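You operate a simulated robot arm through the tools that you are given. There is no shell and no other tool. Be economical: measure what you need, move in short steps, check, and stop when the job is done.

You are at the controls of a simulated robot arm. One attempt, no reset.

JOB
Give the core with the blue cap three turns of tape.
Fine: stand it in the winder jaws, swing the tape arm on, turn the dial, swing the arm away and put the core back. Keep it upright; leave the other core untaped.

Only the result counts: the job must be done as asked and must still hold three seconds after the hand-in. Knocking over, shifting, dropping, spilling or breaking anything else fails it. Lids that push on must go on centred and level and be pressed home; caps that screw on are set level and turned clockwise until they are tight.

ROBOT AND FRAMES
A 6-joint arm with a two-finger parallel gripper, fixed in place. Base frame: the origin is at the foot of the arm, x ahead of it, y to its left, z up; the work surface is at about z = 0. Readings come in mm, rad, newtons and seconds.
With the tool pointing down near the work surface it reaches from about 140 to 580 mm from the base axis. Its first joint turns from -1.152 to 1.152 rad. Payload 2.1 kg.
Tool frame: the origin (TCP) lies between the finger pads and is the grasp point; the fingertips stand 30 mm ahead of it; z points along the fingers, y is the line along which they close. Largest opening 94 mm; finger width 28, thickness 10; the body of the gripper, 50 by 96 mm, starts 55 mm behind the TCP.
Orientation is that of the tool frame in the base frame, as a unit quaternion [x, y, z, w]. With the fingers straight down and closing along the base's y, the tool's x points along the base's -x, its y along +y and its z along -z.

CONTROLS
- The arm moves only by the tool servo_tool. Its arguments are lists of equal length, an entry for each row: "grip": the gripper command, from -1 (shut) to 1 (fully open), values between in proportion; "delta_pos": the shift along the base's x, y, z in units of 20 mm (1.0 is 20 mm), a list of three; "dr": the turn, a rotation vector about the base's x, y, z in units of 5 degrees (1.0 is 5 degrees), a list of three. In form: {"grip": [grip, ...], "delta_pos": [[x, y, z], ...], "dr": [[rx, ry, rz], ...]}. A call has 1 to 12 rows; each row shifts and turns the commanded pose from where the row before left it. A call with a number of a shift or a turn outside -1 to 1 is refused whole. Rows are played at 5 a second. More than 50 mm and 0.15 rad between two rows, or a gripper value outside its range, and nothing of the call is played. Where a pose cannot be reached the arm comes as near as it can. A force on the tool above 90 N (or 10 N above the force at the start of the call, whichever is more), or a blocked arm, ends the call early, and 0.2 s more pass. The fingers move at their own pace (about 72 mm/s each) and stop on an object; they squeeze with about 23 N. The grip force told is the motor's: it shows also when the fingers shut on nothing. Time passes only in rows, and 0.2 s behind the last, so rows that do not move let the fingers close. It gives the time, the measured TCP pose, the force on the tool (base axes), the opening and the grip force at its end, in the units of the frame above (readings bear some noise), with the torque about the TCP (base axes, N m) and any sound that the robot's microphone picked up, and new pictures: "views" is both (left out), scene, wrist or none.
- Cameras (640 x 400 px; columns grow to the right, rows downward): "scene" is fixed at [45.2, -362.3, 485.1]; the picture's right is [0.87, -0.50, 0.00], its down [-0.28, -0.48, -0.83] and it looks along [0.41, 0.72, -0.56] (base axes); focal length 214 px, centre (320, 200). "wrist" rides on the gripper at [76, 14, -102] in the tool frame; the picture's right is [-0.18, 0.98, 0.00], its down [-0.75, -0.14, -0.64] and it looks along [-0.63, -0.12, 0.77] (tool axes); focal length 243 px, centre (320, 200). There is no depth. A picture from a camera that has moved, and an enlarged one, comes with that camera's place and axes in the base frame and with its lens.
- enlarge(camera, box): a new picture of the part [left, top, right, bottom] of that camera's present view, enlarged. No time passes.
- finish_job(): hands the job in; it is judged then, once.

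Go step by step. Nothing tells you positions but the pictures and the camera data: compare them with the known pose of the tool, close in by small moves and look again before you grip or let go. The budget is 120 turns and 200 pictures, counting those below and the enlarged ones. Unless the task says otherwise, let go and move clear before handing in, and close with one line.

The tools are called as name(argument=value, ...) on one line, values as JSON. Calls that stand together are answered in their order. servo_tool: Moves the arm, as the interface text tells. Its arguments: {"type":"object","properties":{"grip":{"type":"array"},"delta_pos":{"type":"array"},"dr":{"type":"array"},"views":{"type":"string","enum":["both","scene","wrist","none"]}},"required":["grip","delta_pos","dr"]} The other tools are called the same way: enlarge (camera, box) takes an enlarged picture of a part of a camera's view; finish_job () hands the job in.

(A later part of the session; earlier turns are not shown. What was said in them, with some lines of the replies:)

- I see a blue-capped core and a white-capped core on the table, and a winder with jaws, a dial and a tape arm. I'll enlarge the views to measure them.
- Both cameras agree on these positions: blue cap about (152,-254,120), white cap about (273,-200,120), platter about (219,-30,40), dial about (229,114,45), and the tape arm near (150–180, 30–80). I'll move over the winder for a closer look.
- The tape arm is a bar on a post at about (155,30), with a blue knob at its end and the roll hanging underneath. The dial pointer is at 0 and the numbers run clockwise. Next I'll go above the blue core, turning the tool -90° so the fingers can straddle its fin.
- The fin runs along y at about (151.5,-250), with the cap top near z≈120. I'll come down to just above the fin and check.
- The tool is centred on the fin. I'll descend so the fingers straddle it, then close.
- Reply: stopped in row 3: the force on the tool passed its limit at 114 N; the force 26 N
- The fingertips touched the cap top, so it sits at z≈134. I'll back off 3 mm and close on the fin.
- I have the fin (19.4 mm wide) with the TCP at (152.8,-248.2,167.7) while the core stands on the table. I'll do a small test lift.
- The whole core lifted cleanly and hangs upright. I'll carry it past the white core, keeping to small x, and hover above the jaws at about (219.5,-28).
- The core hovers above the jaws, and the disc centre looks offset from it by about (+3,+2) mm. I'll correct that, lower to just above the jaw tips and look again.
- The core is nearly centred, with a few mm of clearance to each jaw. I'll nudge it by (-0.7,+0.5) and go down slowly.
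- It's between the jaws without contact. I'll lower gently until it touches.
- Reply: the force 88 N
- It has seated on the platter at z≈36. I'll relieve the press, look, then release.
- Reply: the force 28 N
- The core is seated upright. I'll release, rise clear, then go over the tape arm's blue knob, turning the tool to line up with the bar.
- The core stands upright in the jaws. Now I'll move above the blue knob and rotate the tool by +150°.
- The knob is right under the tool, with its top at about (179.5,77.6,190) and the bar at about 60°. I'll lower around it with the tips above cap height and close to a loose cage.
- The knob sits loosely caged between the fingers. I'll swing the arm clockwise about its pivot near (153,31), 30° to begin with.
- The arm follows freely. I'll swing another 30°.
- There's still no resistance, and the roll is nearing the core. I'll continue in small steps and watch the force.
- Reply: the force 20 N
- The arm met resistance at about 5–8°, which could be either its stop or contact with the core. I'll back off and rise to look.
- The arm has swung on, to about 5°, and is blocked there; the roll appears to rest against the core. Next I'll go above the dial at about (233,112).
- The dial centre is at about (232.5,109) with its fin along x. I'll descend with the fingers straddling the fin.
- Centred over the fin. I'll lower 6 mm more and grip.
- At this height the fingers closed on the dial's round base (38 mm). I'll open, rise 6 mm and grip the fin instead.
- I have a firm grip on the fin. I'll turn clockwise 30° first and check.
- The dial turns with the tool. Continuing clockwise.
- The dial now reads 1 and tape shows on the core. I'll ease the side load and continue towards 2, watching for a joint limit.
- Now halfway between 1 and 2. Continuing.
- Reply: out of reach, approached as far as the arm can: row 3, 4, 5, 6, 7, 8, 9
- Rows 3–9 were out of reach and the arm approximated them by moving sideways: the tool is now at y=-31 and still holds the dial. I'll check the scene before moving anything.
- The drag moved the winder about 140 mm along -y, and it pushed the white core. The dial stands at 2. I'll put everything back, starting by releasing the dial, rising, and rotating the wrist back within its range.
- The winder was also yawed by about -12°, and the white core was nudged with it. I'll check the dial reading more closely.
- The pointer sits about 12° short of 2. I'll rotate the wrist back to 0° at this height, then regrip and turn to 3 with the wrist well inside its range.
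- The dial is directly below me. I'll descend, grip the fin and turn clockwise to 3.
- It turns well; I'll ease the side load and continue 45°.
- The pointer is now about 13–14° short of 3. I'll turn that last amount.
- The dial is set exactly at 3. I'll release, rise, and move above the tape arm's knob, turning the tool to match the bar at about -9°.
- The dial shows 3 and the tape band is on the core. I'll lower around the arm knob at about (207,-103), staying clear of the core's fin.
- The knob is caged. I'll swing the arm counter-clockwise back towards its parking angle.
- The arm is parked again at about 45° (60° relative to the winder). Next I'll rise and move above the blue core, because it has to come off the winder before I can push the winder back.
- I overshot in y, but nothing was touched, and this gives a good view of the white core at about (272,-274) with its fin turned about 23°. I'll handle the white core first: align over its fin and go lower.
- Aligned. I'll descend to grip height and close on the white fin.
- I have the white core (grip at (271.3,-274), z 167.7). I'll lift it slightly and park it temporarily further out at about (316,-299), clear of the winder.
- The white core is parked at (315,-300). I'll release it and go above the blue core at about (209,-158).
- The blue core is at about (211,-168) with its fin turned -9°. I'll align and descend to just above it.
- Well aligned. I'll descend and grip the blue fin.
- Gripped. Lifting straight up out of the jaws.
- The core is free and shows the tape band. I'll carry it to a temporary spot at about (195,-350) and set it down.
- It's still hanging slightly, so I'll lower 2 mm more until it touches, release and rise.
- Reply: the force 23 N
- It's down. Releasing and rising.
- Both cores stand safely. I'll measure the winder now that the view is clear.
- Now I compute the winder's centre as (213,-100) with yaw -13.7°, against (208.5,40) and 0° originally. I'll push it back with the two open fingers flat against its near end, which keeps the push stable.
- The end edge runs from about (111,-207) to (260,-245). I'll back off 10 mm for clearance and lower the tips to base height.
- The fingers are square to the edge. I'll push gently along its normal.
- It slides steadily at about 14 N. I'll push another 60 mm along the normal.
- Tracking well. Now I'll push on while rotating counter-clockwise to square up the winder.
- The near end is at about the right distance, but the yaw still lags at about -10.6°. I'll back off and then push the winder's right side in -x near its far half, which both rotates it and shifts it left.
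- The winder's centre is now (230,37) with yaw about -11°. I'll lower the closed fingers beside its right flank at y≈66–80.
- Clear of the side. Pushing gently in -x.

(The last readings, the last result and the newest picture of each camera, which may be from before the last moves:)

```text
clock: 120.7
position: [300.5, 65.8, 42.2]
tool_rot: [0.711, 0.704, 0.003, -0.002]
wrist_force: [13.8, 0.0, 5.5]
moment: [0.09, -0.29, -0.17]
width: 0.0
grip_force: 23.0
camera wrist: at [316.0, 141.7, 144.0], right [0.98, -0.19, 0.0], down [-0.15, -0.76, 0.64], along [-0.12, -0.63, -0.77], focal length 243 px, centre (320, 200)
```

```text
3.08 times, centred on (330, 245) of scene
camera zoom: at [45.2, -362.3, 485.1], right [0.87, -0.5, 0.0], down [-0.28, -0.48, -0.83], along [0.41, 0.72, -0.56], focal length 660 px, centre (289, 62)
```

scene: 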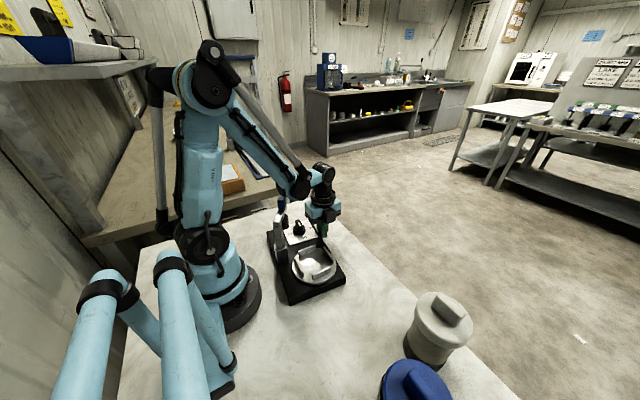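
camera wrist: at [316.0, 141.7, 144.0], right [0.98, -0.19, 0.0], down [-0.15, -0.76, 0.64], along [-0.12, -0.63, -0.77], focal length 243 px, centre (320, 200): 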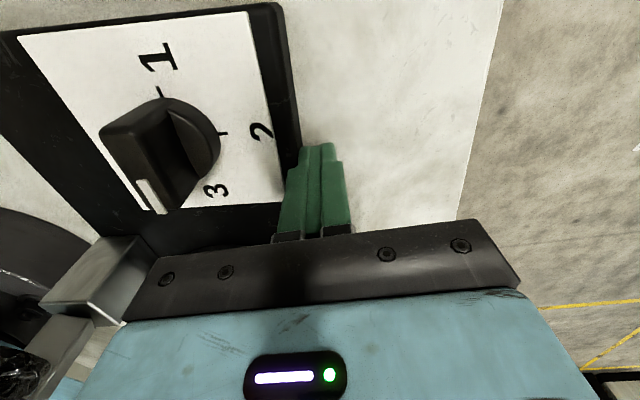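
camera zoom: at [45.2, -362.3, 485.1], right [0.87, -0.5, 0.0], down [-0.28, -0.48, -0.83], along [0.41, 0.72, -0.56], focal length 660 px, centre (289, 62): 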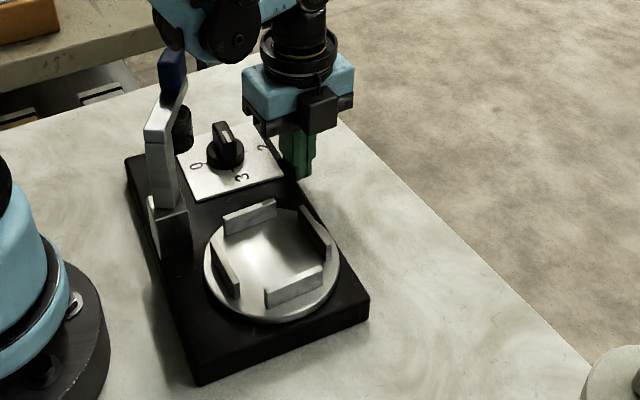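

Nearly there: centre (209,30), yaw about -7°. One more push in +y at the right part of the near end should fix both. I'll retreat, go around and look.

servo_tool(grip=[-1, -1, -1, -1, -1, -1, -1, -1], delta_pos=[[0.8, 0, 0], [0.2, 0, 0.8], [0, 0, 1], [0, 0, 1], [0, 0, 1], [0, 0, 1], [0, 0, 1], [0, -1, 0]], dr=[[0, 0, 0], [0, 0, 0], [0, 0, 0], [0, 0, 0], [0, 0, 0], [0, 0, 0], [0, 0, 0], [0, 0, 0]], views="none")

servo_tool(grip=[-1, -1, -1, -1, -1, -1, -1, -1, -1, -1], delta_pos=[[0, -1, 0], [0, -1, 0], [-0.2, -1, 0], [-0.3, -1, 0], [-0.4, -1, 0], [-0.4, -1, 0], [-0.4, -1, 0], [-0.4, -1, 0], [-0.4, -1, 0], [-0.4, -0.35, 0]], dr=[[0, 0, 0], [0, 0, 0], [0, 0, 0], [0, 0, 0], [0, 0, 0], [0, 0, 0], [0, 0, 0], [0, 0, 0], [0, 0, 0], [0, 0, 0]], views="both")

enlarge(camera="scene", box=[226, 180, 434, 310])

```text
clock: 122.5
position: [319.5, 45.0, 156.6]
tool_rot: [0.709, 0.705, 0.0, -0.003]
wrist_force: [-0.9, 0.8, -0.8]
moment: [0.04, 0.01, -0.01]
width: 0.0
grip_force: 22.6
```

```text
clock: 124.7
position: [262.2, -141.8, 156.3]
tool_rot: [0.71, 0.704, 0.0, -0.004]
wrist_force: [0.6, -0.3, 0.1]
moment: [-0.01, 0.02, -0.02]
width: 0.0
grip_force: 23.5
camera wrist: at [277.9, -66.1, 259.7], right [0.98, -0.19, 0.0], down [-0.14, -0.76, 0.64], along [-0.13, -0.63, -0.77], focal length 243 px, centre (320, 200)
```

scene: 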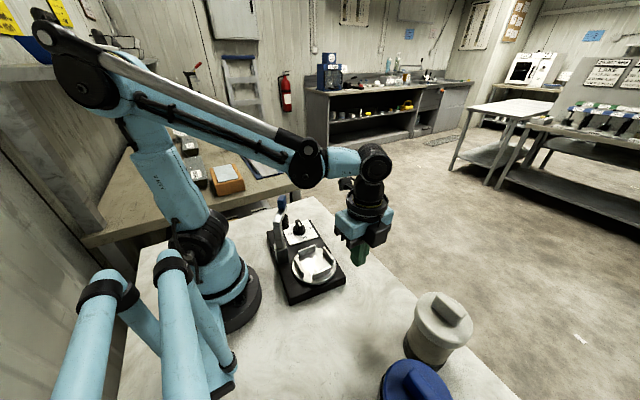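
wrist: 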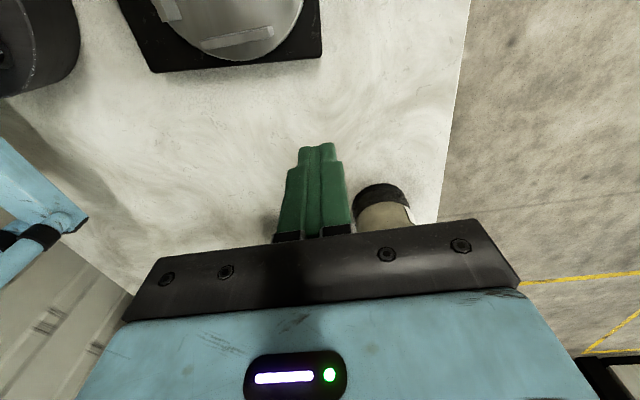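

```text
3.08 times, centred on (330, 245) of scene
camera zoom: at [45.2, -362.3, 485.1], right [0.87, -0.5, 0.0], down [-0.28, -0.48, -0.83], along [0.41, 0.72, -0.56], focal length 660 px, centre (289, 62)
```

zoom: 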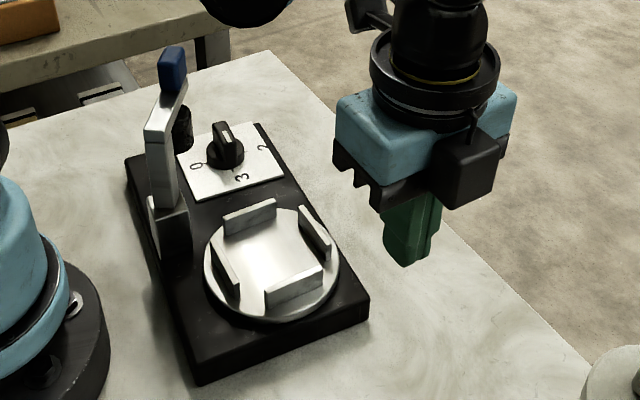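

The near edge is at y≈-95 with yaw about -6°. I'll lower at x≈262 and push about 15 mm past contact.

servo_tool(grip=[-1, -1, -1, -1, -1, -1], delta_pos=[[0, 0, -1], [0, 0, -1], [0, 0, -1], [0, 0, -1], [0, 0, -1], [0, 0, -0.8]], dr=[[0, 0, 0], [0, 0, 0], [0, 0, 0], [0, 0, 0], [0, 0, 0], [0, 0, 0]], views="none")

servo_tool(grip=[-1, -1, -1, -1, -1, -1, -1, -1], delta_pos=[[0, 0.4, 0], [0, 0.4, 0], [0, 0.3, 0], [0, 0.25, 0], [0, 0.25, 0], [0, 0.25, 0], [0, 0.2, 0], [0, 0, 0]], dr=[[0, 0, 0], [0, 0, 0], [0, 0, 0], [0, 0, 0], [0, 0, 0], [0, 0, 0], [0, 0, 0], [0, 0, 0]], views="both")

enlarge(camera="scene", box=[226, 180, 434, 310])

```text
clock: 126.1
position: [262.7, -141.6, 41.4]
tool_rot: [0.71, 0.705, 0.0, -0.002]
wrist_force: [-0.6, -0.2, 0.3]
moment: [0.0, -0.01, 0.0]
width: 0.0
grip_force: 23.2
```

```text
clock: 127.9
position: [261.8, -101.0, 41.8]
tool_rot: [0.709, 0.705, 0.001, -0.002]
wrist_force: [1.1, -11.6, -0.4]
moment: [-0.36, -0.05, -0.01]
width: 0.0
grip_force: 23.2
camera wrist: at [278.1, -24.3, 143.8], right [0.98, -0.19, 0.0], down [-0.14, -0.76, 0.64], along [-0.13, -0.63, -0.77], focal length 243 px, centre (320, 200)
```

scene: 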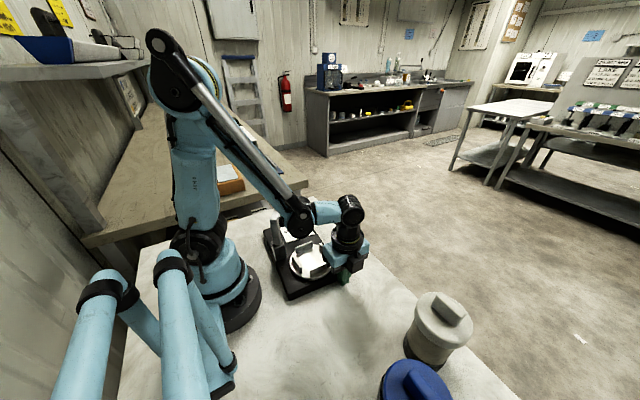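
wrist: 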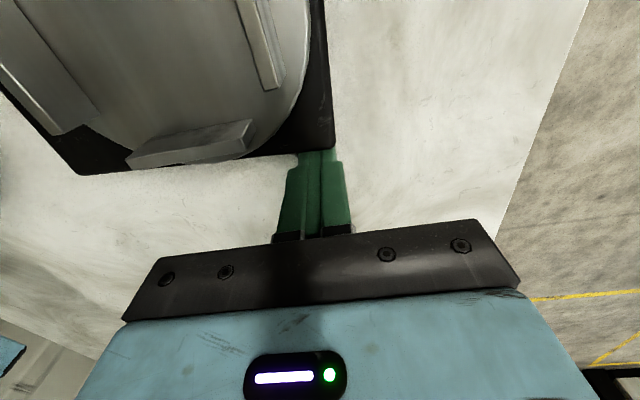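

```text
3.08 times, centred on (330, 245) of scene
camera zoom: at [45.2, -362.3, 485.1], right [0.87, -0.5, 0.0], down [-0.28, -0.48, -0.83], along [0.41, 0.72, -0.56], focal length 660 px, centre (289, 62)
```

zoom: 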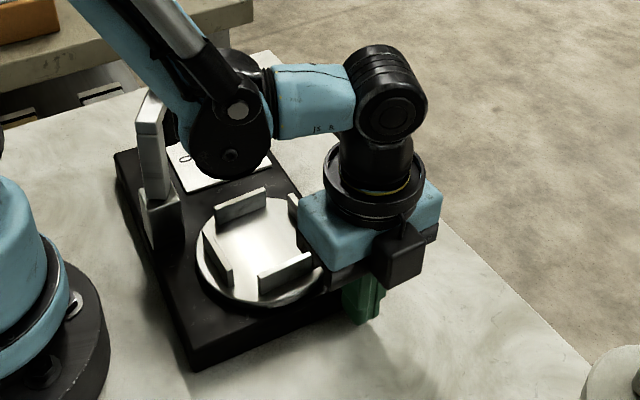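

Contact push done. I'll back off straight and compare with the original picture.

servo_tool(grip=[-1, -1, -1, -1, -1, -1, -1, -1, -1], delta_pos=[[0, -0.7, 0], [0, -0.3, 0.5], [0, 0, 1], [0, 0, 1], [0, 0, 1], [0, 0, 1], [0, 0, 1], [0, 0, 1], [0.3, -1, 1]], dr=[[0, 0, 0], [0, 0, 0], [0, 0, 0], [0, 0, 0], [0, 0, 0], [0, 0, 0], [0, 0, 0], [0, 0, 0], [0, 0, 0]], views="scene")

enlarge(camera="scene", box=[226, 180, 434, 310])

```text
clock: 129.9
position: [268.1, -139.6, 191.2]
tool_rot: [0.71, 0.704, 0.001, -0.004]
wrist_force: [0.1, -0.1, -0.5]
moment: [0.0, -0.02, -0.01]
width: 0.0
grip_force: 22.5
```

scene: 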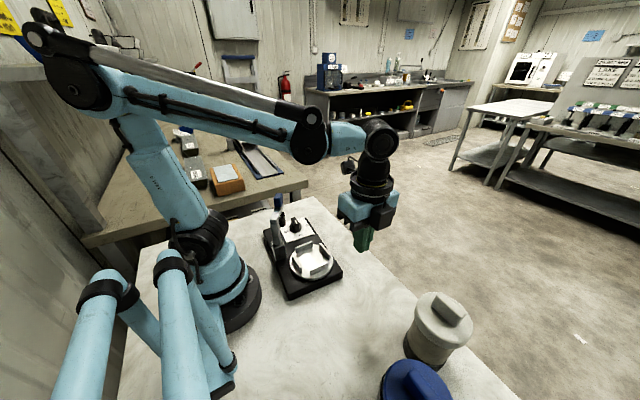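

```text
3.08 times, centred on (330, 245) of scene
camera zoom: at [45.2, -362.3, 485.1], right [0.87, -0.5, 0.0], down [-0.28, -0.48, -0.83], along [0.41, 0.72, -0.56], focal length 660 px, centre (289, 62)
```

zoom: 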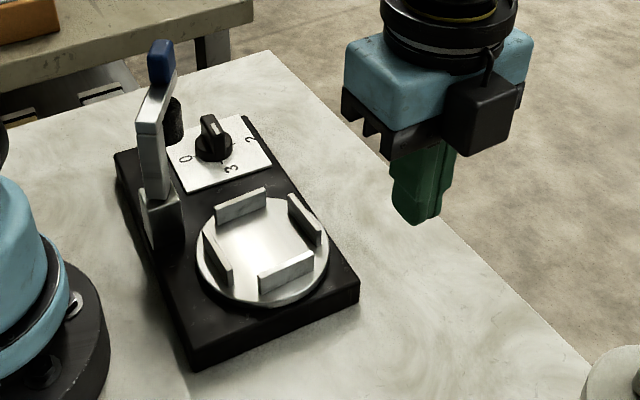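

Against the original picture the winder is about (-1,+5) mm off with about -5° yaw left. A -y push on the left part of its far end will fix both; I'll go over there, high above everything.

servo_tool(grip=[-1, -1, -1, -1, -1, -1, -1, -1, -1, -1, -1, -1], delta_pos=[[0, 0, 1], [0, 0, 1], [0, 0, 1], [0, 0, 1], [-0.4, 0.93, 0], [-0.4, 0.93, 0], [-0.4, 0.93, 0], [-0.4, 0.93, 0], [-0.4, 0.93, 0], [-0.4, 0.93, 0], [-0.4, 0.93, 0], [-0.4, 0.93, 0]], dr=[[0, 0, 0], [0, 0, 0], [0, 0, 0], [0, 0, 0], [0, 0, 1], [0, 0, 1], [0, 0, 1], [0, 0, 1], [0, 0, 1], [0, 0, 1], [0, 0, 1], [0, 0, 1]], views="none")

servo_tool(grip=[-1, -1, -1, -1, -1, -1, -1, -1, -1, -1], delta_pos=[[-0.25, 0.93, 0], [-0.25, 0.93, 0], [-0.25, 0.93, 0], [-0.25, 0.93, 0], [-0.25, 0.93, 0], [-0.25, 0.93, 0], [-0.25, 0.93, 0], [-0.25, 0.93, 0], [-0.25, 0.93, 0], [-0.2, 0.93, 0]], dr=[[0, 0, 1], [0, 0, 1], [0, 0, 1], [0, 0, 1], [0, 0, 1], [0, 0, 1], [0, 0, 1], [0, 0, 1], [0, 0, 1], [0, 0, 1]], views="both")

```text
clock: 132.5
position: [203.3, 8.8, 271.5]
tool_rot: [0.425, 0.905, 0.0, -0.004]
wrist_force: [-0.2, -0.2, 0.3]
moment: [0.0, 0.02, 0.01]
width: 0.2
grip_force: 23.2
```

```text
clock: 134.7
position: [154.7, 194.1, 271.1]
tool_rot: [0.002, 1.0, -0.002, -0.002]
wrist_force: [0.9, 0.8, 0.5]
moment: [0.01, 0.02, 0.03]
width: 0.0
grip_force: 23.5
camera wrist: at [80.0, 209.9, 373.7], right [0.19, 0.98, 0.0], down [0.76, -0.14, 0.64], along [0.63, -0.12, -0.77], focal length 243 px, centre (320, 200)
```

scene: 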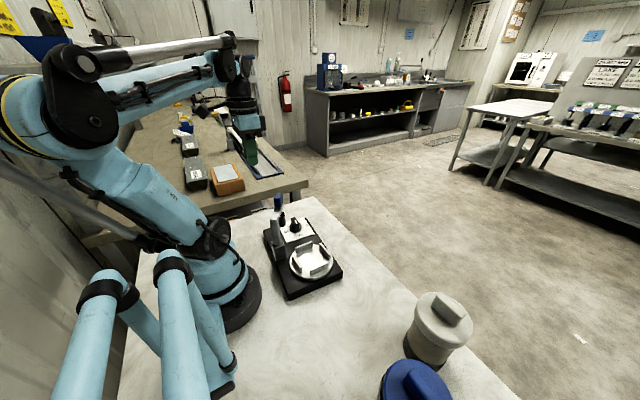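
wrist: 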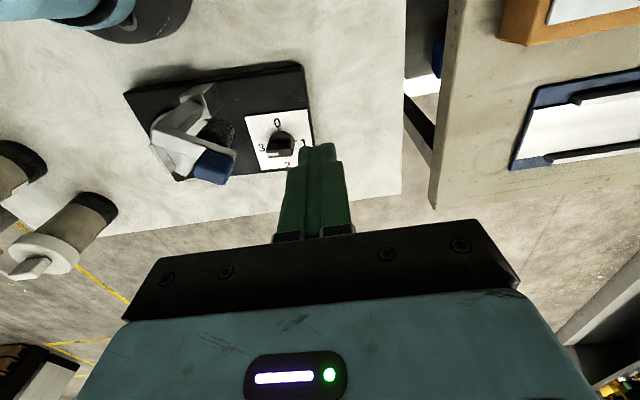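

The far edge runs from (139,173) to (292,159), i.e. -5.2°. I'll lower behind it and push about 13 mm past contact.

servo_tool(grip=[-1, -1, -1, -1, -1, -1, -1, -1, -1, -1, -1, -1], delta_pos=[[0, 0.1, -1], [0, 0, -1], [0, 0, -1], [0, 0, -1], [0, 0, -1], [0, 0, -1], [0, 0, -1], [0, 0, -1], [0, 0, -1], [0, 0, -1], [0, 0, -1], [0, 0, -0.5]], dr=[[0, 0, 0], [0, 0, 0], [0, 0, 0], [0, 0, 0], [0, 0, 0], [0, 0, 0], [0, 0, 0], [0, 0, 0], [0, 0, 0], [0, 0, 0], [0, 0, 0], [0, 0, 0]], views="wrist")

```text
clock: 137.3
position: [155.0, 196.5, 40.3]
tool_rot: [0.003, 1.0, -0.002, -0.002]
wrist_force: [0.2, 1.1, 0.9]
moment: [0.01, 0.0, -0.01]
width: 0.0
grip_force: 22.9
camera wrist: at [79.8, 211.9, 143.3], right [0.19, 0.98, 0.0], down [0.76, -0.14, 0.64], along [0.63, -0.13, -0.77], focal length 243 px, centre (320, 200)
```

wrist: 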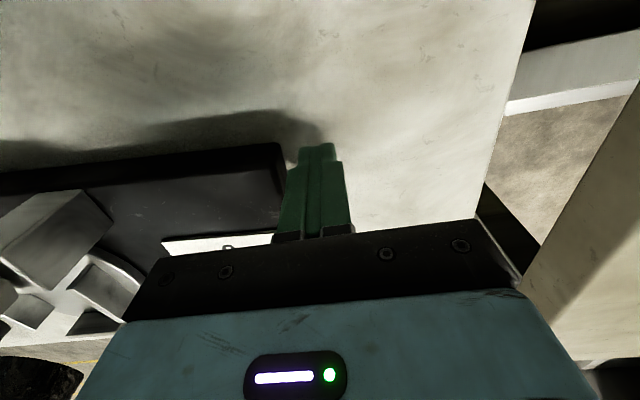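

servo_tool(grip=[-1, -1, -1, -1, -1, -1, -1], delta_pos=[[0, -0.3, 0], [0, -0.25, 0], [0, -0.25, 0], [0, -0.2, 0], [0, -0.2, 0], [0, -0.2, 0], [0, 0, 0]], dr=[[0, 0, 0], [0, 0, 0], [0, 0, 0], [0, 0, 0], [0, 0, 0], [0, 0, 0], [0, 0, 0]], views="scene")

enlarge(camera="scene", box=[226, 180, 434, 310])

```text
clock: 138.9
position: [155.0, 169.7, 40.4]
tool_rot: [0.004, 1.0, -0.001, -0.003]
wrist_force: [-1.8, 14.9, 2.1]
moment: [0.32, 0.08, -0.18]
width: 0.0
grip_force: 22.6
```

scene: 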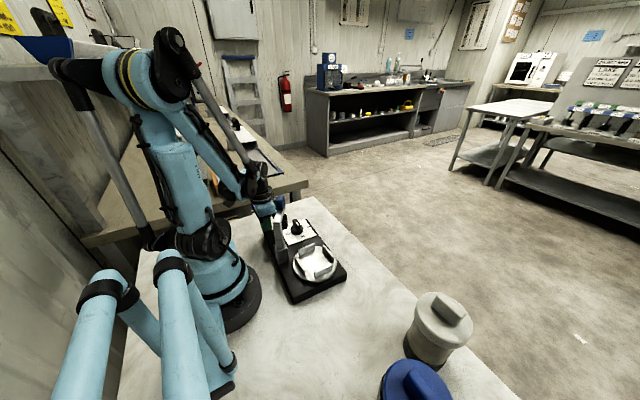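

```text
3.08 times, centred on (330, 245) of scene
camera zoom: at [45.2, -362.3, 485.1], right [0.87, -0.5, 0.0], down [-0.28, -0.48, -0.83], along [0.41, 0.72, -0.56], focal length 660 px, centre (289, 62)
```

zoom: 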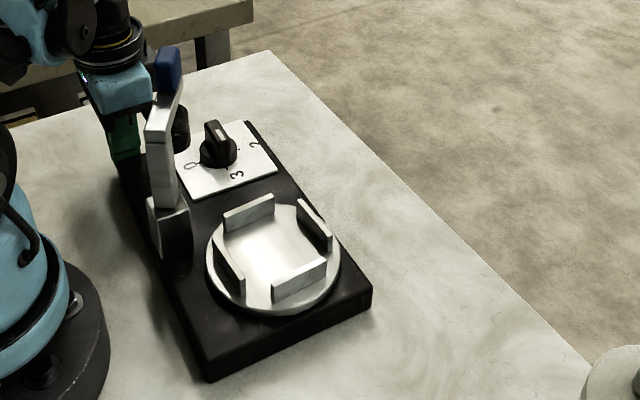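

The winder now matches its original place to within about 5 mm and 1.5°. I'll back off, rise and return to the white core.

servo_tool(grip=[-1, -1, -1, -1, -1, -1, -1, -1, -1, -1, -1, -1], delta_pos=[[0, 0.7, 0], [0, 0.3, 0.6], [0, 0, 1], [0, 0, 1], [0, 0, 1], [0, 0, 1], [0, 0, 1], [0, 0, 1], [0, 0, 1], [0, 0, 1], [0, 0, 1], [0, 0, 1]], dr=[[0, 0, 0], [0, 0, 0], [0, 0, 0], [0, 0, 0], [0, 0, 0], [0, 0, 0], [0, 0, 0], [0, 0, 0], [0, 0, 0], [0, 0, 0], [0, 0, 0], [0, 0, 0]], views="none")

servo_tool(grip=[0, 0, 0, 0, 0, 0, 0, 0, 0, 0, 0, 0], delta_pos=[[0.35, -0.95, 0.2], [0.35, -0.95, 0], [0.35, -0.95, 0], [0.35, -0.95, 0], [0.35, -0.95, 0], [0.35, -0.95, 0], [0.35, -0.95, 0], [0.35, -0.95, 0], [0.35, -0.95, 0], [0.35, -0.95, 0], [0.35, -0.95, 0], [0.35, -0.95, 0]], dr=[[0, 0, 0], [0, 0, 0], [0, 0, 0], [0, 0, -1], [0, 0, -1], [0, 0, -1], [0, 0, -1], [0, 0, -1], [0, 0, -1], [0, 0, -1], [0, 0, -1], [0, 0, -1]], views="none")

servo_tool(grip=[0, 0, 0, 0, 0, 0, 0, 0, 0, 0, 0, 0], delta_pos=[[0.32, -0.95, 0], [0.32, -0.95, 0], [0.32, -0.95, 0], [0.32, -0.95, 0], [0.32, -0.95, 0], [0.32, -0.95, 0], [0.32, -0.95, 0], [0.32, -0.95, 0], [0.32, -0.95, 0], [0.32, -0.95, 0], [0.32, -0.95, 0], [0.3, -0.95, 0]], dr=[[0, 0, -1], [0, 0, -1], [0, 0, -1], [0, 0, -1], [0, 0, -1], [0, 0, -1], [0, 0, -1], [0, 0, -1], [0, 0, -1], [0, 0, 0], [0, 0, 0], [0, 0, 0]], views="both")

enlarge(camera="scene", box=[226, 180, 434, 310])

```text
clock: 141.5
position: [154.8, 188.3, 252.2]
tool_rot: [0.004, 1.0, -0.001, -0.003]
wrist_force: [1.1, -0.7, -0.2]
moment: [0.03, 0.01, 0.0]
width: 0.0
grip_force: 23.1
```

```text
clock: 144.1
position: [238.9, -39.2, 257.7]
tool_rot: [0.388, 0.922, -0.001, -0.003]
wrist_force: [-1.2, 0.1, -0.7]
moment: [0.03, 0.03, 0.01]
width: 46.8
grip_force: 0.1
```

```text
clock: 146.7
position: [316.0, -266.5, 256.7]
tool_rot: [0.71, 0.705, 0.0, -0.003]
wrist_force: [0.9, -0.3, -0.2]
moment: [-0.02, 0.02, 0.01]
width: 47.0
grip_force: 0.1
camera wrist: at [331.2, -191.4, 359.4], right [0.98, -0.19, 0.0], down [-0.14, -0.76, 0.64], along [-0.13, -0.63, -0.77], focal length 243 px, centre (320, 200)
```

scene: 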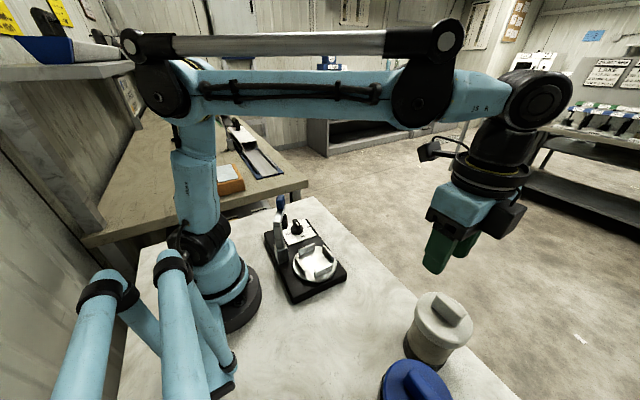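
wrist: 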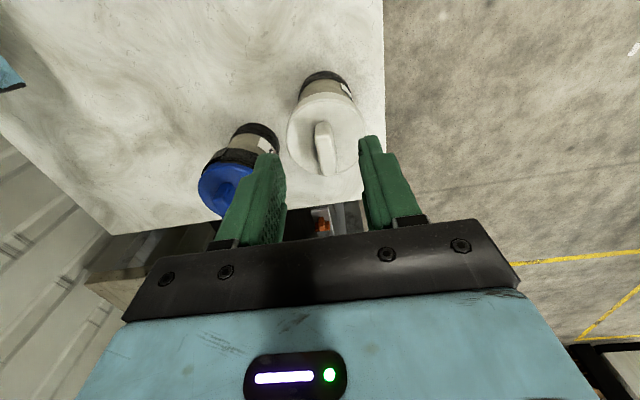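

```text
3.08 times, centred on (330, 245) of scene
camera zoom: at [45.2, -362.3, 485.1], right [0.87, -0.5, 0.0], down [-0.28, -0.48, -0.83], along [0.41, 0.72, -0.56], focal length 660 px, centre (289, 62)
```

zoom: 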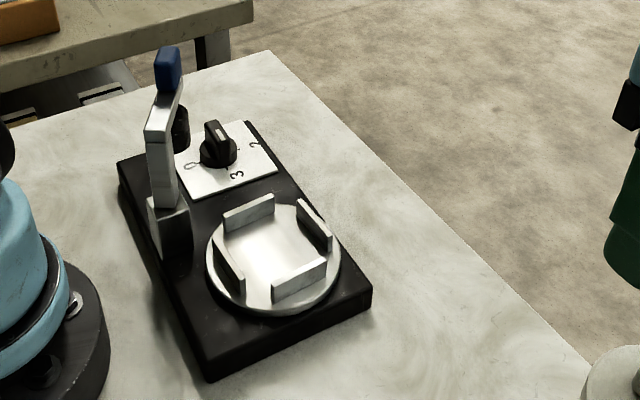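

The winder looks right. I'll pick the white core up at its known parking pose (315.5,-300).

servo_tool(grip=[0, 0, 0, 0, 0, 0, 0, -1, -1, -1, -1], delta_pos=[[0, -0.84, 0], [0, -0.84, 0], [0, 0, -0.9], [0, 0, -0.9], [0, 0, -0.9], [0, 0, -0.9], [0, 0, -0.8], [0, 0, 0], [0, 0, 0], [0, 0, 0], [0, 0, 0]], dr=[[0, 0, 0], [0, 0, 0.1], [0, 0, 0], [0, 0, 0], [0, 0, 0], [0, 0, 0], [0, 0, 0], [0, 0, 0], [0, 0, 0], [0, 0, 0], [0, 0, 0]], views="wrist")

```text
clock: 149.1
position: [315.0, -300.7, 170.8]
tool_rot: [0.708, 0.707, 0.001, -0.002]
wrist_force: [-7.1, 0.5, 38.1]
moment: [-0.02, 0.15, 0.08]
width: 15.3
grip_force: 23.3
camera wrist: at [330.3, -225.2, 272.9], right [0.98, -0.18, 0.0], down [-0.14, -0.76, 0.64], along [-0.12, -0.63, -0.77], focal length 243 px, centre (320, 200)
```

wrist: 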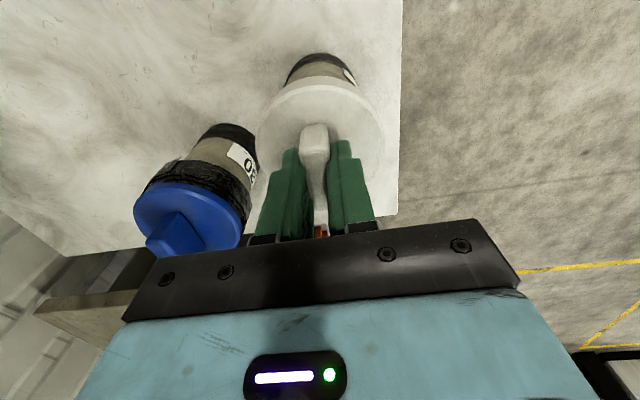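

The grip width is 15 mm instead of 19, with an upward force, so something is off. I'll look closely before lifting.

enlarge(camera="wrist", box=[220, 40, 420, 240])

enlarge(camera="scene", box=[360, 250, 520, 400])

```text
2.00 times, centred on (320, 140) of wrist
camera zoom: at [330.3, -225.2, 272.9], right [0.98, -0.18, 0.0], down [-0.14, -0.76, 0.64], along [-0.12, -0.63, -0.77], focal length 485 px, centre (320, 320)
```

zoom: 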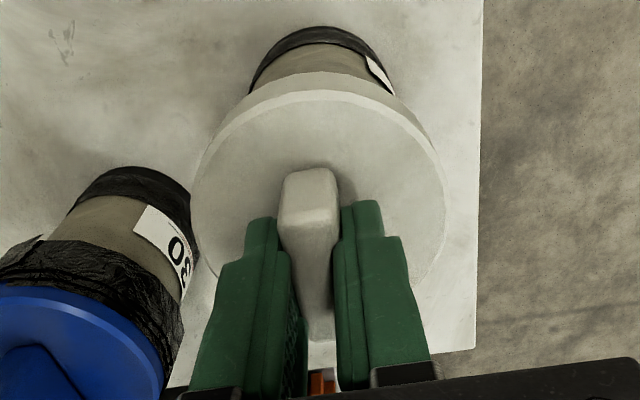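

```text
2.67 times, centred on (440, 325) of scene
camera zoom: at [45.1, -362.2, 485.2], right [0.87, -0.5, 0.0], down [-0.28, -0.48, -0.83], along [0.41, 0.72, -0.56], focal length 572 px, centre (0, -133)
```

zoom: 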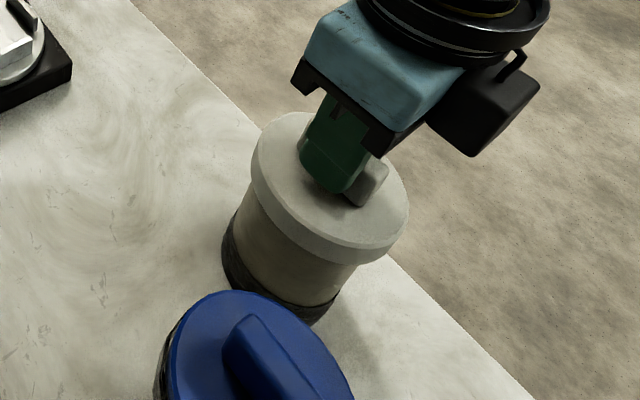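

The fingers seem to ride on something. I'll open, rise and look again from above.

servo_tool(grip=[0, 0, 0, 0, 0, 0], delta_pos=[[0, 0, 0.05], [0, 0, 0], [0, 0, 0.4], [0, 0, 0.6], [0, 0, 0.8], [0, 0, 0]], dr=[[0, 0, 0], [0, 0, 0], [0, 0, 0], [0, 0, 0], [0, 0, 0], [0, 0, 0]], views="both")

enlarge(camera="wrist", box=[220, 40, 420, 200])

enlarge(camera="scene", box=[360, 250, 520, 400])

```text
clock: 150.5
position: [314.7, -299.7, 207.7]
tool_rot: [0.706, 0.708, 0.001, -0.003]
wrist_force: [0.8, -0.6, 0.2]
moment: [-0.03, 0.01, -0.01]
width: 47.0
grip_force: 0.1
camera wrist: at [330.1, -224.7, 309.3], right [0.98, -0.18, 0.0], down [-0.14, -0.76, 0.64], along [-0.12, -0.63, -0.77], focal length 243 px, centre (320, 200)
```

scene: 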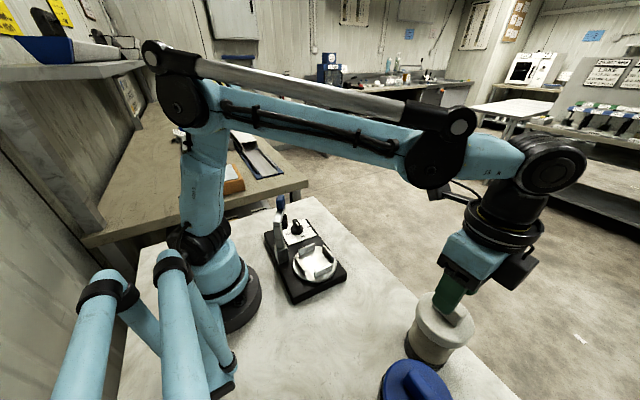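
wrist: 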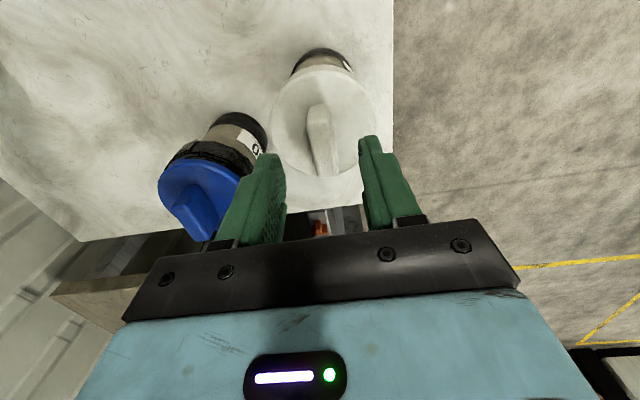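

```text
2.50 times, centred on (320, 120) of wrist
camera zoom: at [330.1, -224.7, 309.3], right [0.98, -0.18, 0.0], down [-0.14, -0.76, 0.64], along [-0.12, -0.63, -0.77], focal length 606 px, centre (320, 400)
```

zoom: 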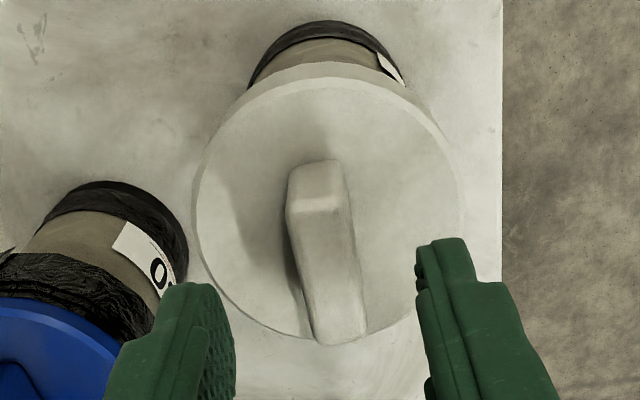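

```text
2.67 times, centred on (440, 325) of scene
camera zoom: at [45.2, -362.3, 485.1], right [0.87, -0.5, 0.0], down [-0.28, -0.48, -0.83], along [0.41, 0.72, -0.56], focal length 572 px, centre (0, -133)
```

zoom: 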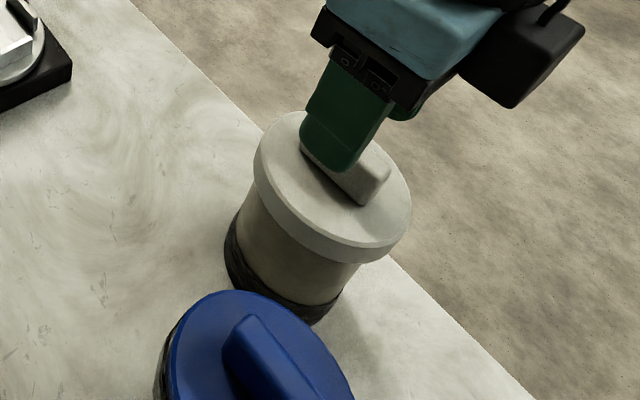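

The core stands upright and the fin is aligned. I'll retry: descend, check the force, then close.

servo_tool(grip=[0, 0, 0, 0, 0], delta_pos=[[0.03, 0, -0.9], [0, 0, -0.6], [0, 0, -0.3], [0, 0, -0.1], [0, 0, 0]], dr=[[0, 0, 0], [0, 0, 0], [0, 0, 0], [0, 0, 0], [0, 0, 0]], views="none")

```text
clock: 151.7
position: [315.3, -299.9, 168.4]
tool_rot: [0.707, 0.707, 0.0, -0.003]
wrist_force: [-0.8, 0.3, 0.4]
moment: [-0.01, -0.04, -0.01]
width: 46.9
grip_force: 0.1
```

servo_tool(grip=[-1, -1, -1, -1, -1], delta_pos=[[0, 0, 0], [0, 0, 0], [0, 0, 0], [0, 0, 0], [0, 0, 0]], dr=[[0, 0, 0], [0, 0, 0], [0, 0, 0], [0, 0, 0], [0, 0, 0]], views="wrist")

```text
clock: 152.9
position: [316.6, -300.0, 169.0]
tool_rot: [0.707, 0.708, 0.0, -0.003]
wrist_force: [2.2, -0.1, 1.6]
moment: [0.01, 0.02, -0.04]
width: 19.4
grip_force: 22.5
camera wrist: at [331.0, -224.8, 270.9], right [0.98, -0.18, 0.0], down [-0.14, -0.76, 0.64], along [-0.12, -0.63, -0.77], focal length 243 px, centre (320, 200)
```

wrist: 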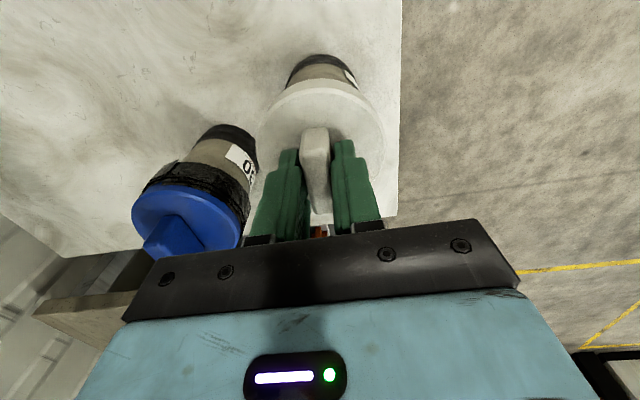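

A clean grip this time. I'll carry the white core back to its original spot at about (274,-197).

servo_tool(grip=[-1, -1, -1, -1, -1, -1, -1, -1, -1], delta_pos=[[0, 0, 0.5], [0, 0, 0.7], [-0.36, 0.86, 0], [-0.36, 0.86, 0], [-0.36, 0.86, 0], [-0.36, 0.86, 0], [-0.36, 0.86, 0], [-0.33, 0.85, 0], [0, 0, 0]], dr=[[0, 0, 0], [0, 0, 0], [0, 0, 0], [0, 0, 0], [0, 0, 0], [0, 0, 0], [0, 0, 0], [0, 0, 0], [0, 0, 0]], views="none")

servo_tool(grip=[-1, -1, -1, -1], delta_pos=[[0, 0, -0.6], [0, 0, -0.4], [0, 0, -0.15], [0, 0, 0]], dr=[[0, 0, 0], [0, 0, 0], [0, 0, 0], [0, 0, 0]], views="scene")

enlarge(camera="scene", box=[280, 240, 460, 400])

```text
clock: 154.9
position: [273.1, -197.1, 192.9]
tool_rot: [0.707, 0.707, 0.001, -0.003]
wrist_force: [-0.2, 0.8, -5.8]
moment: [0.04, 0.0, -0.01]
width: 19.4
grip_force: 22.7
```

```text
clock: 155.9
position: [274.0, -197.6, 168.9]
tool_rot: [0.707, 0.707, 0.0, -0.003]
wrist_force: [-0.5, 0.0, -6.1]
moment: [-0.03, 0.03, 0.02]
width: 19.3
grip_force: 23.3
```

scene: 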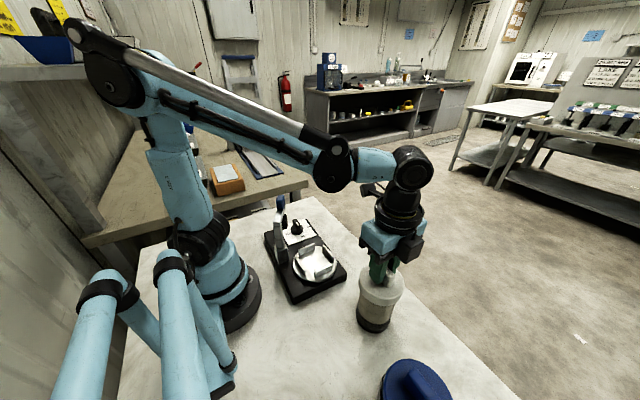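

```text
2.50 times, centred on (370, 320) of scene
camera zoom: at [45.2, -362.3, 485.1], right [0.87, -0.5, 0.0], down [-0.28, -0.48, -0.83], along [0.41, 0.72, -0.56], focal length 536 px, centre (195, -100)
```

zoom: 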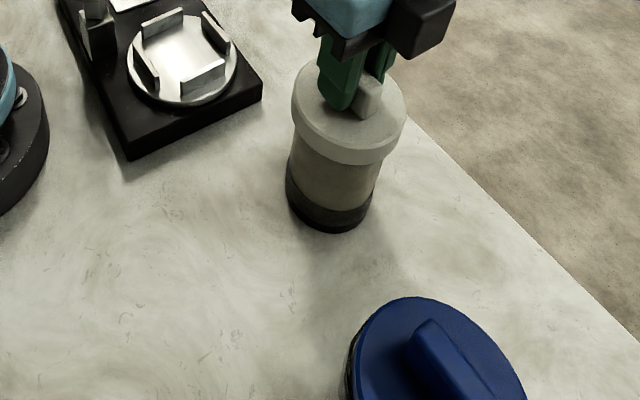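

It matches the original picture to within about 2 px. I'll lower it to contact, release and rise.

servo_tool(grip=[-1, -1, -1], delta_pos=[[0.03, 0.06, -0.06], [0, 0, -0.06], [0, 0, 0]], dr=[[0, 0, 0], [0, 0, 0], [0, 0, 0]], views="none")

```text
clock: 156.7
position: [274.3, -196.4, 168.1]
tool_rot: [0.706, 0.708, 0.001, -0.002]
wrist_force: [3.9, -4.1, 18.2]
moment: [-0.12, -0.02, -0.04]
width: 19.5
grip_force: 23.1
```

Landed. Releasing, rising, and moving over to the blue core at (194.3,-349.3).

servo_tool(grip=[0, 0, 0, 0, 0, 0, 0, 0, 0], delta_pos=[[0, 0, 0.04], [0, 0, 0], [0, 0, 0.3], [0, 0, 1], [0, 0, 1], [0, 0, 1], [-0.5, -0.9, 0.6], [-0.5, -0.9, 0], [-0.5, -0.9, 0]], dr=[[0, 0, 0], [0, 0, 0], [0, 0, 0], [0, 0, 0], [0, 0, 0], [0, 0, 0], [0, 0, 0], [0, 0, 0], [0, 0, 0]], views="none")

servo_tool(grip=[0, 0, 0, 0, 0, 0, 0, 0], delta_pos=[[-0.5, -0.9, 0], [-0.5, -0.95, 0], [-0.5, -0.95, 0], [-0.5, -0.95, 0], [-0.5, -1, 0], [0, -0.2, -0.5], [0, 0, -0.9], [0, 0, 0]], dr=[[0, 0, 0], [0, 0, 0], [0, 0, 0], [0, 0, 0], [0, 0, 0], [0, 0, 0], [0, 0, 0], [0, 0, 0]], views="wrist")

enlarge(camera="wrist", box=[220, 40, 420, 200])

```text
clock: 158.7
position: [245.5, -250.8, 245.4]
tool_rot: [0.706, 0.708, 0.0, -0.004]
wrist_force: [-0.3, -0.3, 0.1]
moment: [-0.03, 0.01, -0.02]
width: 46.8
grip_force: 0.1
```

```text
clock: 160.5
position: [193.8, -349.5, 218.0]
tool_rot: [0.707, 0.708, 0.0, -0.004]
wrist_force: [1.0, 0.3, 0.3]
moment: [-0.04, 0.02, 0.0]
width: 47.1
grip_force: 0.1
camera wrist: at [209.2, -273.8, 320.0], right [0.98, -0.18, 0.0], down [-0.14, -0.76, 0.64], along [-0.12, -0.63, -0.77], focal length 243 px, centre (320, 200)
```

wrist: 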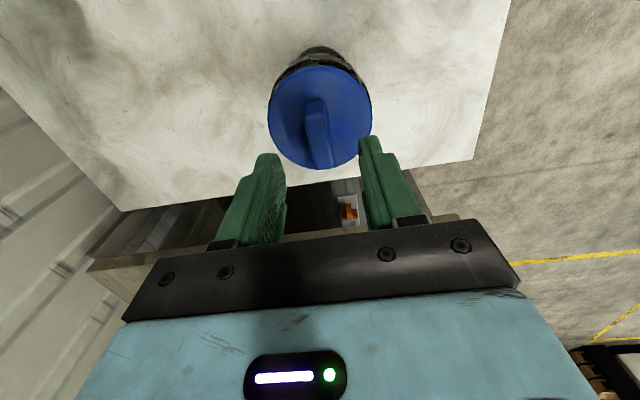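

```text
2.50 times, centred on (320, 120) of wrist
camera zoom: at [209.2, -273.8, 320.0], right [0.98, -0.18, 0.0], down [-0.14, -0.76, 0.64], along [-0.12, -0.63, -0.77], focal length 606 px, centre (320, 400)
```

zoom: 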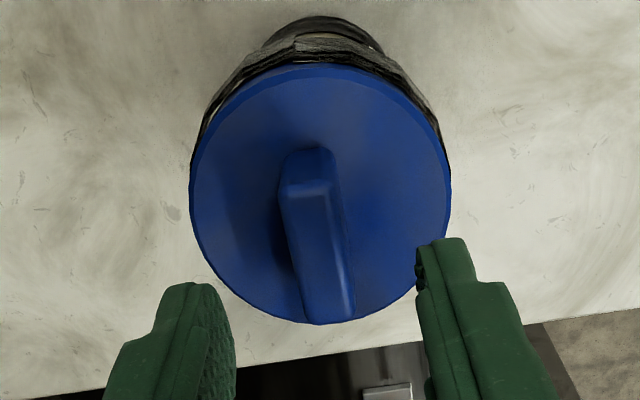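

Aligned over the blue fin. I'll descend to z≈167.5, then close.

servo_tool(grip=[0, 0, 0, 0, 0, -1, -1, -1, -1], delta_pos=[[0, 0, -0.9], [0, 0, -0.9], [0, 0, -0.5], [0, 0, -0.22], [0, 0, 0], [0, 0, 0], [0, 0, 0], [0, 0, 0], [0, 0, 0]], dr=[[0, 0, 0], [0, 0, 0], [0, 0, 0], [0, 0, 0], [0, 0, 0], [0, 0, 0], [0, 0, 0], [0, 0, 0], [0, 0, 0]], views="none")

```text
clock: 162.5
position: [194.2, -349.9, 168.4]
tool_rot: [0.707, 0.708, 0.001, -0.003]
wrist_force: [-0.7, 0.8, -2.4]
moment: [-0.06, 0.02, -0.01]
width: 19.4
grip_force: 22.4
```

Gripped at 19.4 mm. I'll lift and carry it home to (152.6,-248.2).

servo_tool(grip=[-1, -1, -1, -1, -1, -1, -1, -1, -1], delta_pos=[[0, 0, 0.5], [0, 0, 0.7], [-0.35, 0.85, 0], [-0.35, 0.85, 0], [-0.35, 0.85, 0], [-0.35, 0.85, 0], [-0.35, 0.85, 0], [-0.33, 0.83, 0], [0, 0, 0]], dr=[[0, 0, 0], [0, 0, 0], [0, 0, 0], [0, 0, 0], [0, 0, 0], [0, 0, 0], [0, 0, 0], [0, 0, 0], [0, 0, 0]], views="none")

servo_tool(grip=[-1, -1, -1, -1], delta_pos=[[0, 0, -0.6], [0, 0, -0.4], [0, 0, -0.15], [0, 0, 0]], dr=[[0, 0, 0], [0, 0, 0], [0, 0, 0], [0, 0, 0]], views="scene")

enlarge(camera="scene", box=[280, 240, 460, 400])

```text
clock: 164.5
position: [151.8, -246.7, 192.0]
tool_rot: [0.706, 0.708, 0.001, -0.003]
wrist_force: [0.5, 0.3, -5.6]
moment: [0.05, -0.04, 0.0]
width: 19.2
grip_force: 23.0
```

```text
clock: 165.5
position: [152.4, -247.8, 168.6]
tool_rot: [0.706, 0.708, 0.001, -0.004]
wrist_force: [0.8, 0.0, -5.0]
moment: [0.01, 0.01, 0.01]
width: 19.5
grip_force: 22.7
```

scene: 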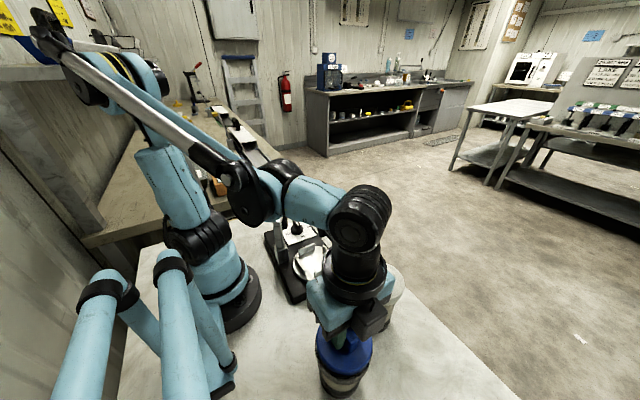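

```text
2.50 times, centred on (370, 320) of scene
camera zoom: at [45.2, -362.3, 485.1], right [0.87, -0.5, 0.0], down [-0.28, -0.48, -0.83], along [0.41, 0.72, -0.56], focal length 536 px, centre (195, -100)
```

zoom: 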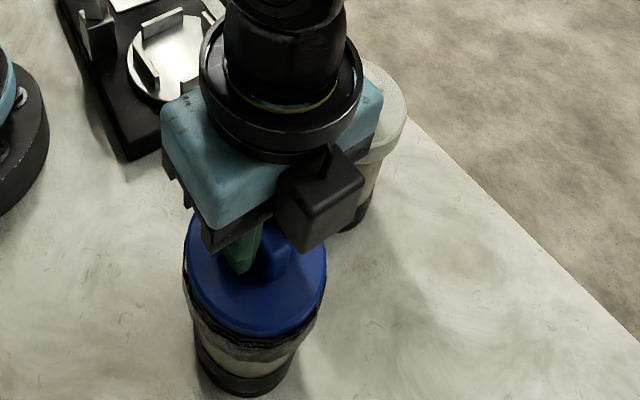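

It lines up with its original place. I'll lower to contact.

servo_tool(grip=[-1, -1, -1], delta_pos=[[0, 0, -0.06], [0, 0, -0.06], [0, 0, 0]], dr=[[0, 0, 0], [0, 0, 0], [0, 0, 0]], views="none")

```text
clock: 166.3
position: [153.3, -248.2, 166.9]
tool_rot: [0.707, 0.707, 0.0, -0.003]
wrist_force: [-5.1, 1.5, 19.0]
moment: [-0.03, 0.04, 0.01]
width: 19.0
grip_force: 22.7
```

The core is down. Releasing, rising clear and checking everything.

servo_tool(grip=[0, 0, 0, 0, 0, 0, 0, 0, 0, 0, 0], delta_pos=[[0, 0, 0.04], [0, 0, 0], [0, 0, 0.3], [0, 0, 1], [0, 0, 1], [0, 0, 1], [0, 0, 1], [0, 0, 1], [0, 0, 1], [0.5, 0.5, 1], [0.5, 0.5, 1]], dr=[[0, 0, 0], [0, 0, 0], [0, 0, 0], [0, 0, 0], [0, 0, 0], [0, 0, 0], [0, 0, 0], [0, 0, 0], [0, 0, 0], [0, 0, 0], [0, 0, 0]], views="both")

enlarge(camera="scene", box=[280, 240, 460, 400])

enlarge(camera="scene", box=[240, 180, 420, 310])

```text
clock: 168.7
position: [173.5, -228.4, 333.1]
tool_rot: [0.706, 0.708, 0.001, -0.003]
wrist_force: [0.1, -0.3, 0.4]
moment: [0.01, -0.01, -0.04]
width: 47.2
grip_force: 0.0
camera wrist: at [187.3, -152.4, 435.1], right [0.98, -0.18, 0.0], down [-0.14, -0.76, 0.64], along [-0.12, -0.63, -0.77], focal length 243 px, centre (320, 200)
```

scene: 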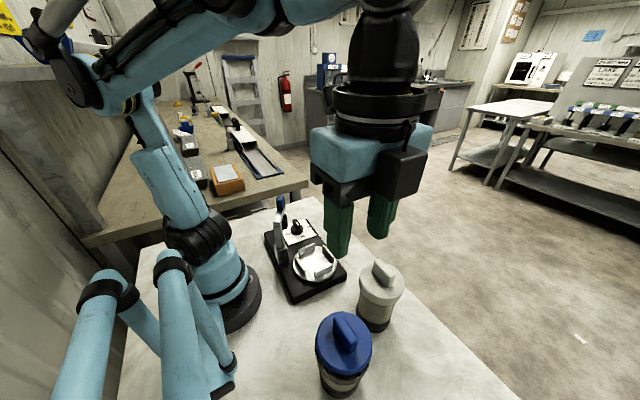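
wrist: 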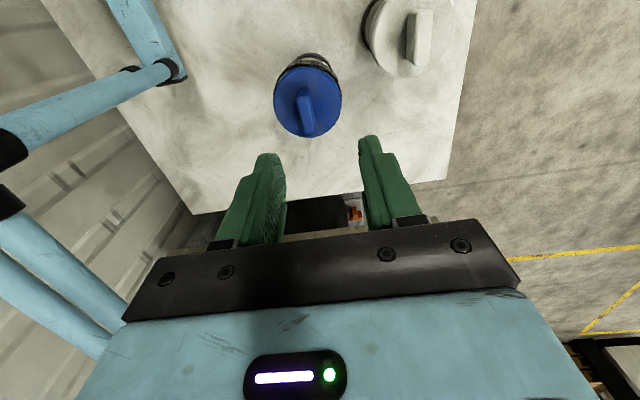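

```text
2.50 times, centred on (370, 320) of scene
camera zoom: at [45.2, -362.3, 485.1], right [0.87, -0.5, 0.0], down [-0.28, -0.48, -0.83], along [0.41, 0.72, -0.56], focal length 536 px, centre (195, -100)
```

zoom: 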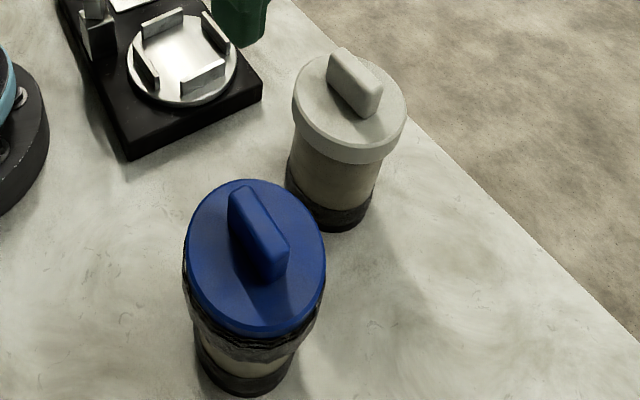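

```text
3.08 times, centred on (330, 245) of scene
camera zoom: at [45.2, -362.3, 485.1], right [0.87, -0.5, 0.0], down [-0.28, -0.48, -0.83], along [0.41, 0.72, -0.56], focal length 660 px, centre (289, 62)
```

zoom: 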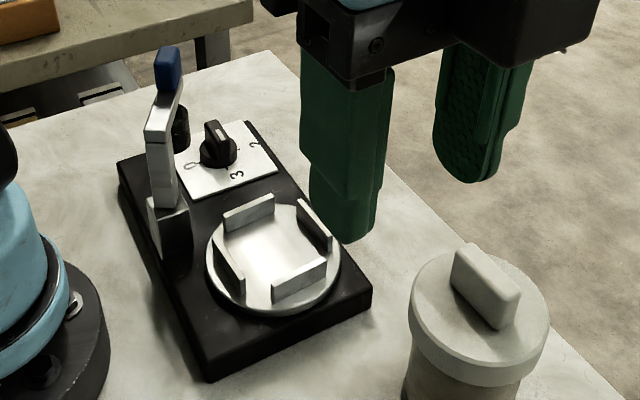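

Everything matches the starting picture: both cores are upright in their places, the blue one is taped, the arm is swung away, and the winder is back within about 5 mm. I'll hand it in.

finish_job()

```text
The job is handed in.
```

The blue-capped core has its three turns of tape and stands upright back in its place, the tape arm is swung away, and the white-capped core is untaped. While I turned the dial from 1 to 2, the arm hit a reach limit and dragged the winder about 140 mm, which pushed the white core aside. I put both back by comparing with the starting picture: the white core is within about 2 mm, the winder within about 5 mm and 1.5°.
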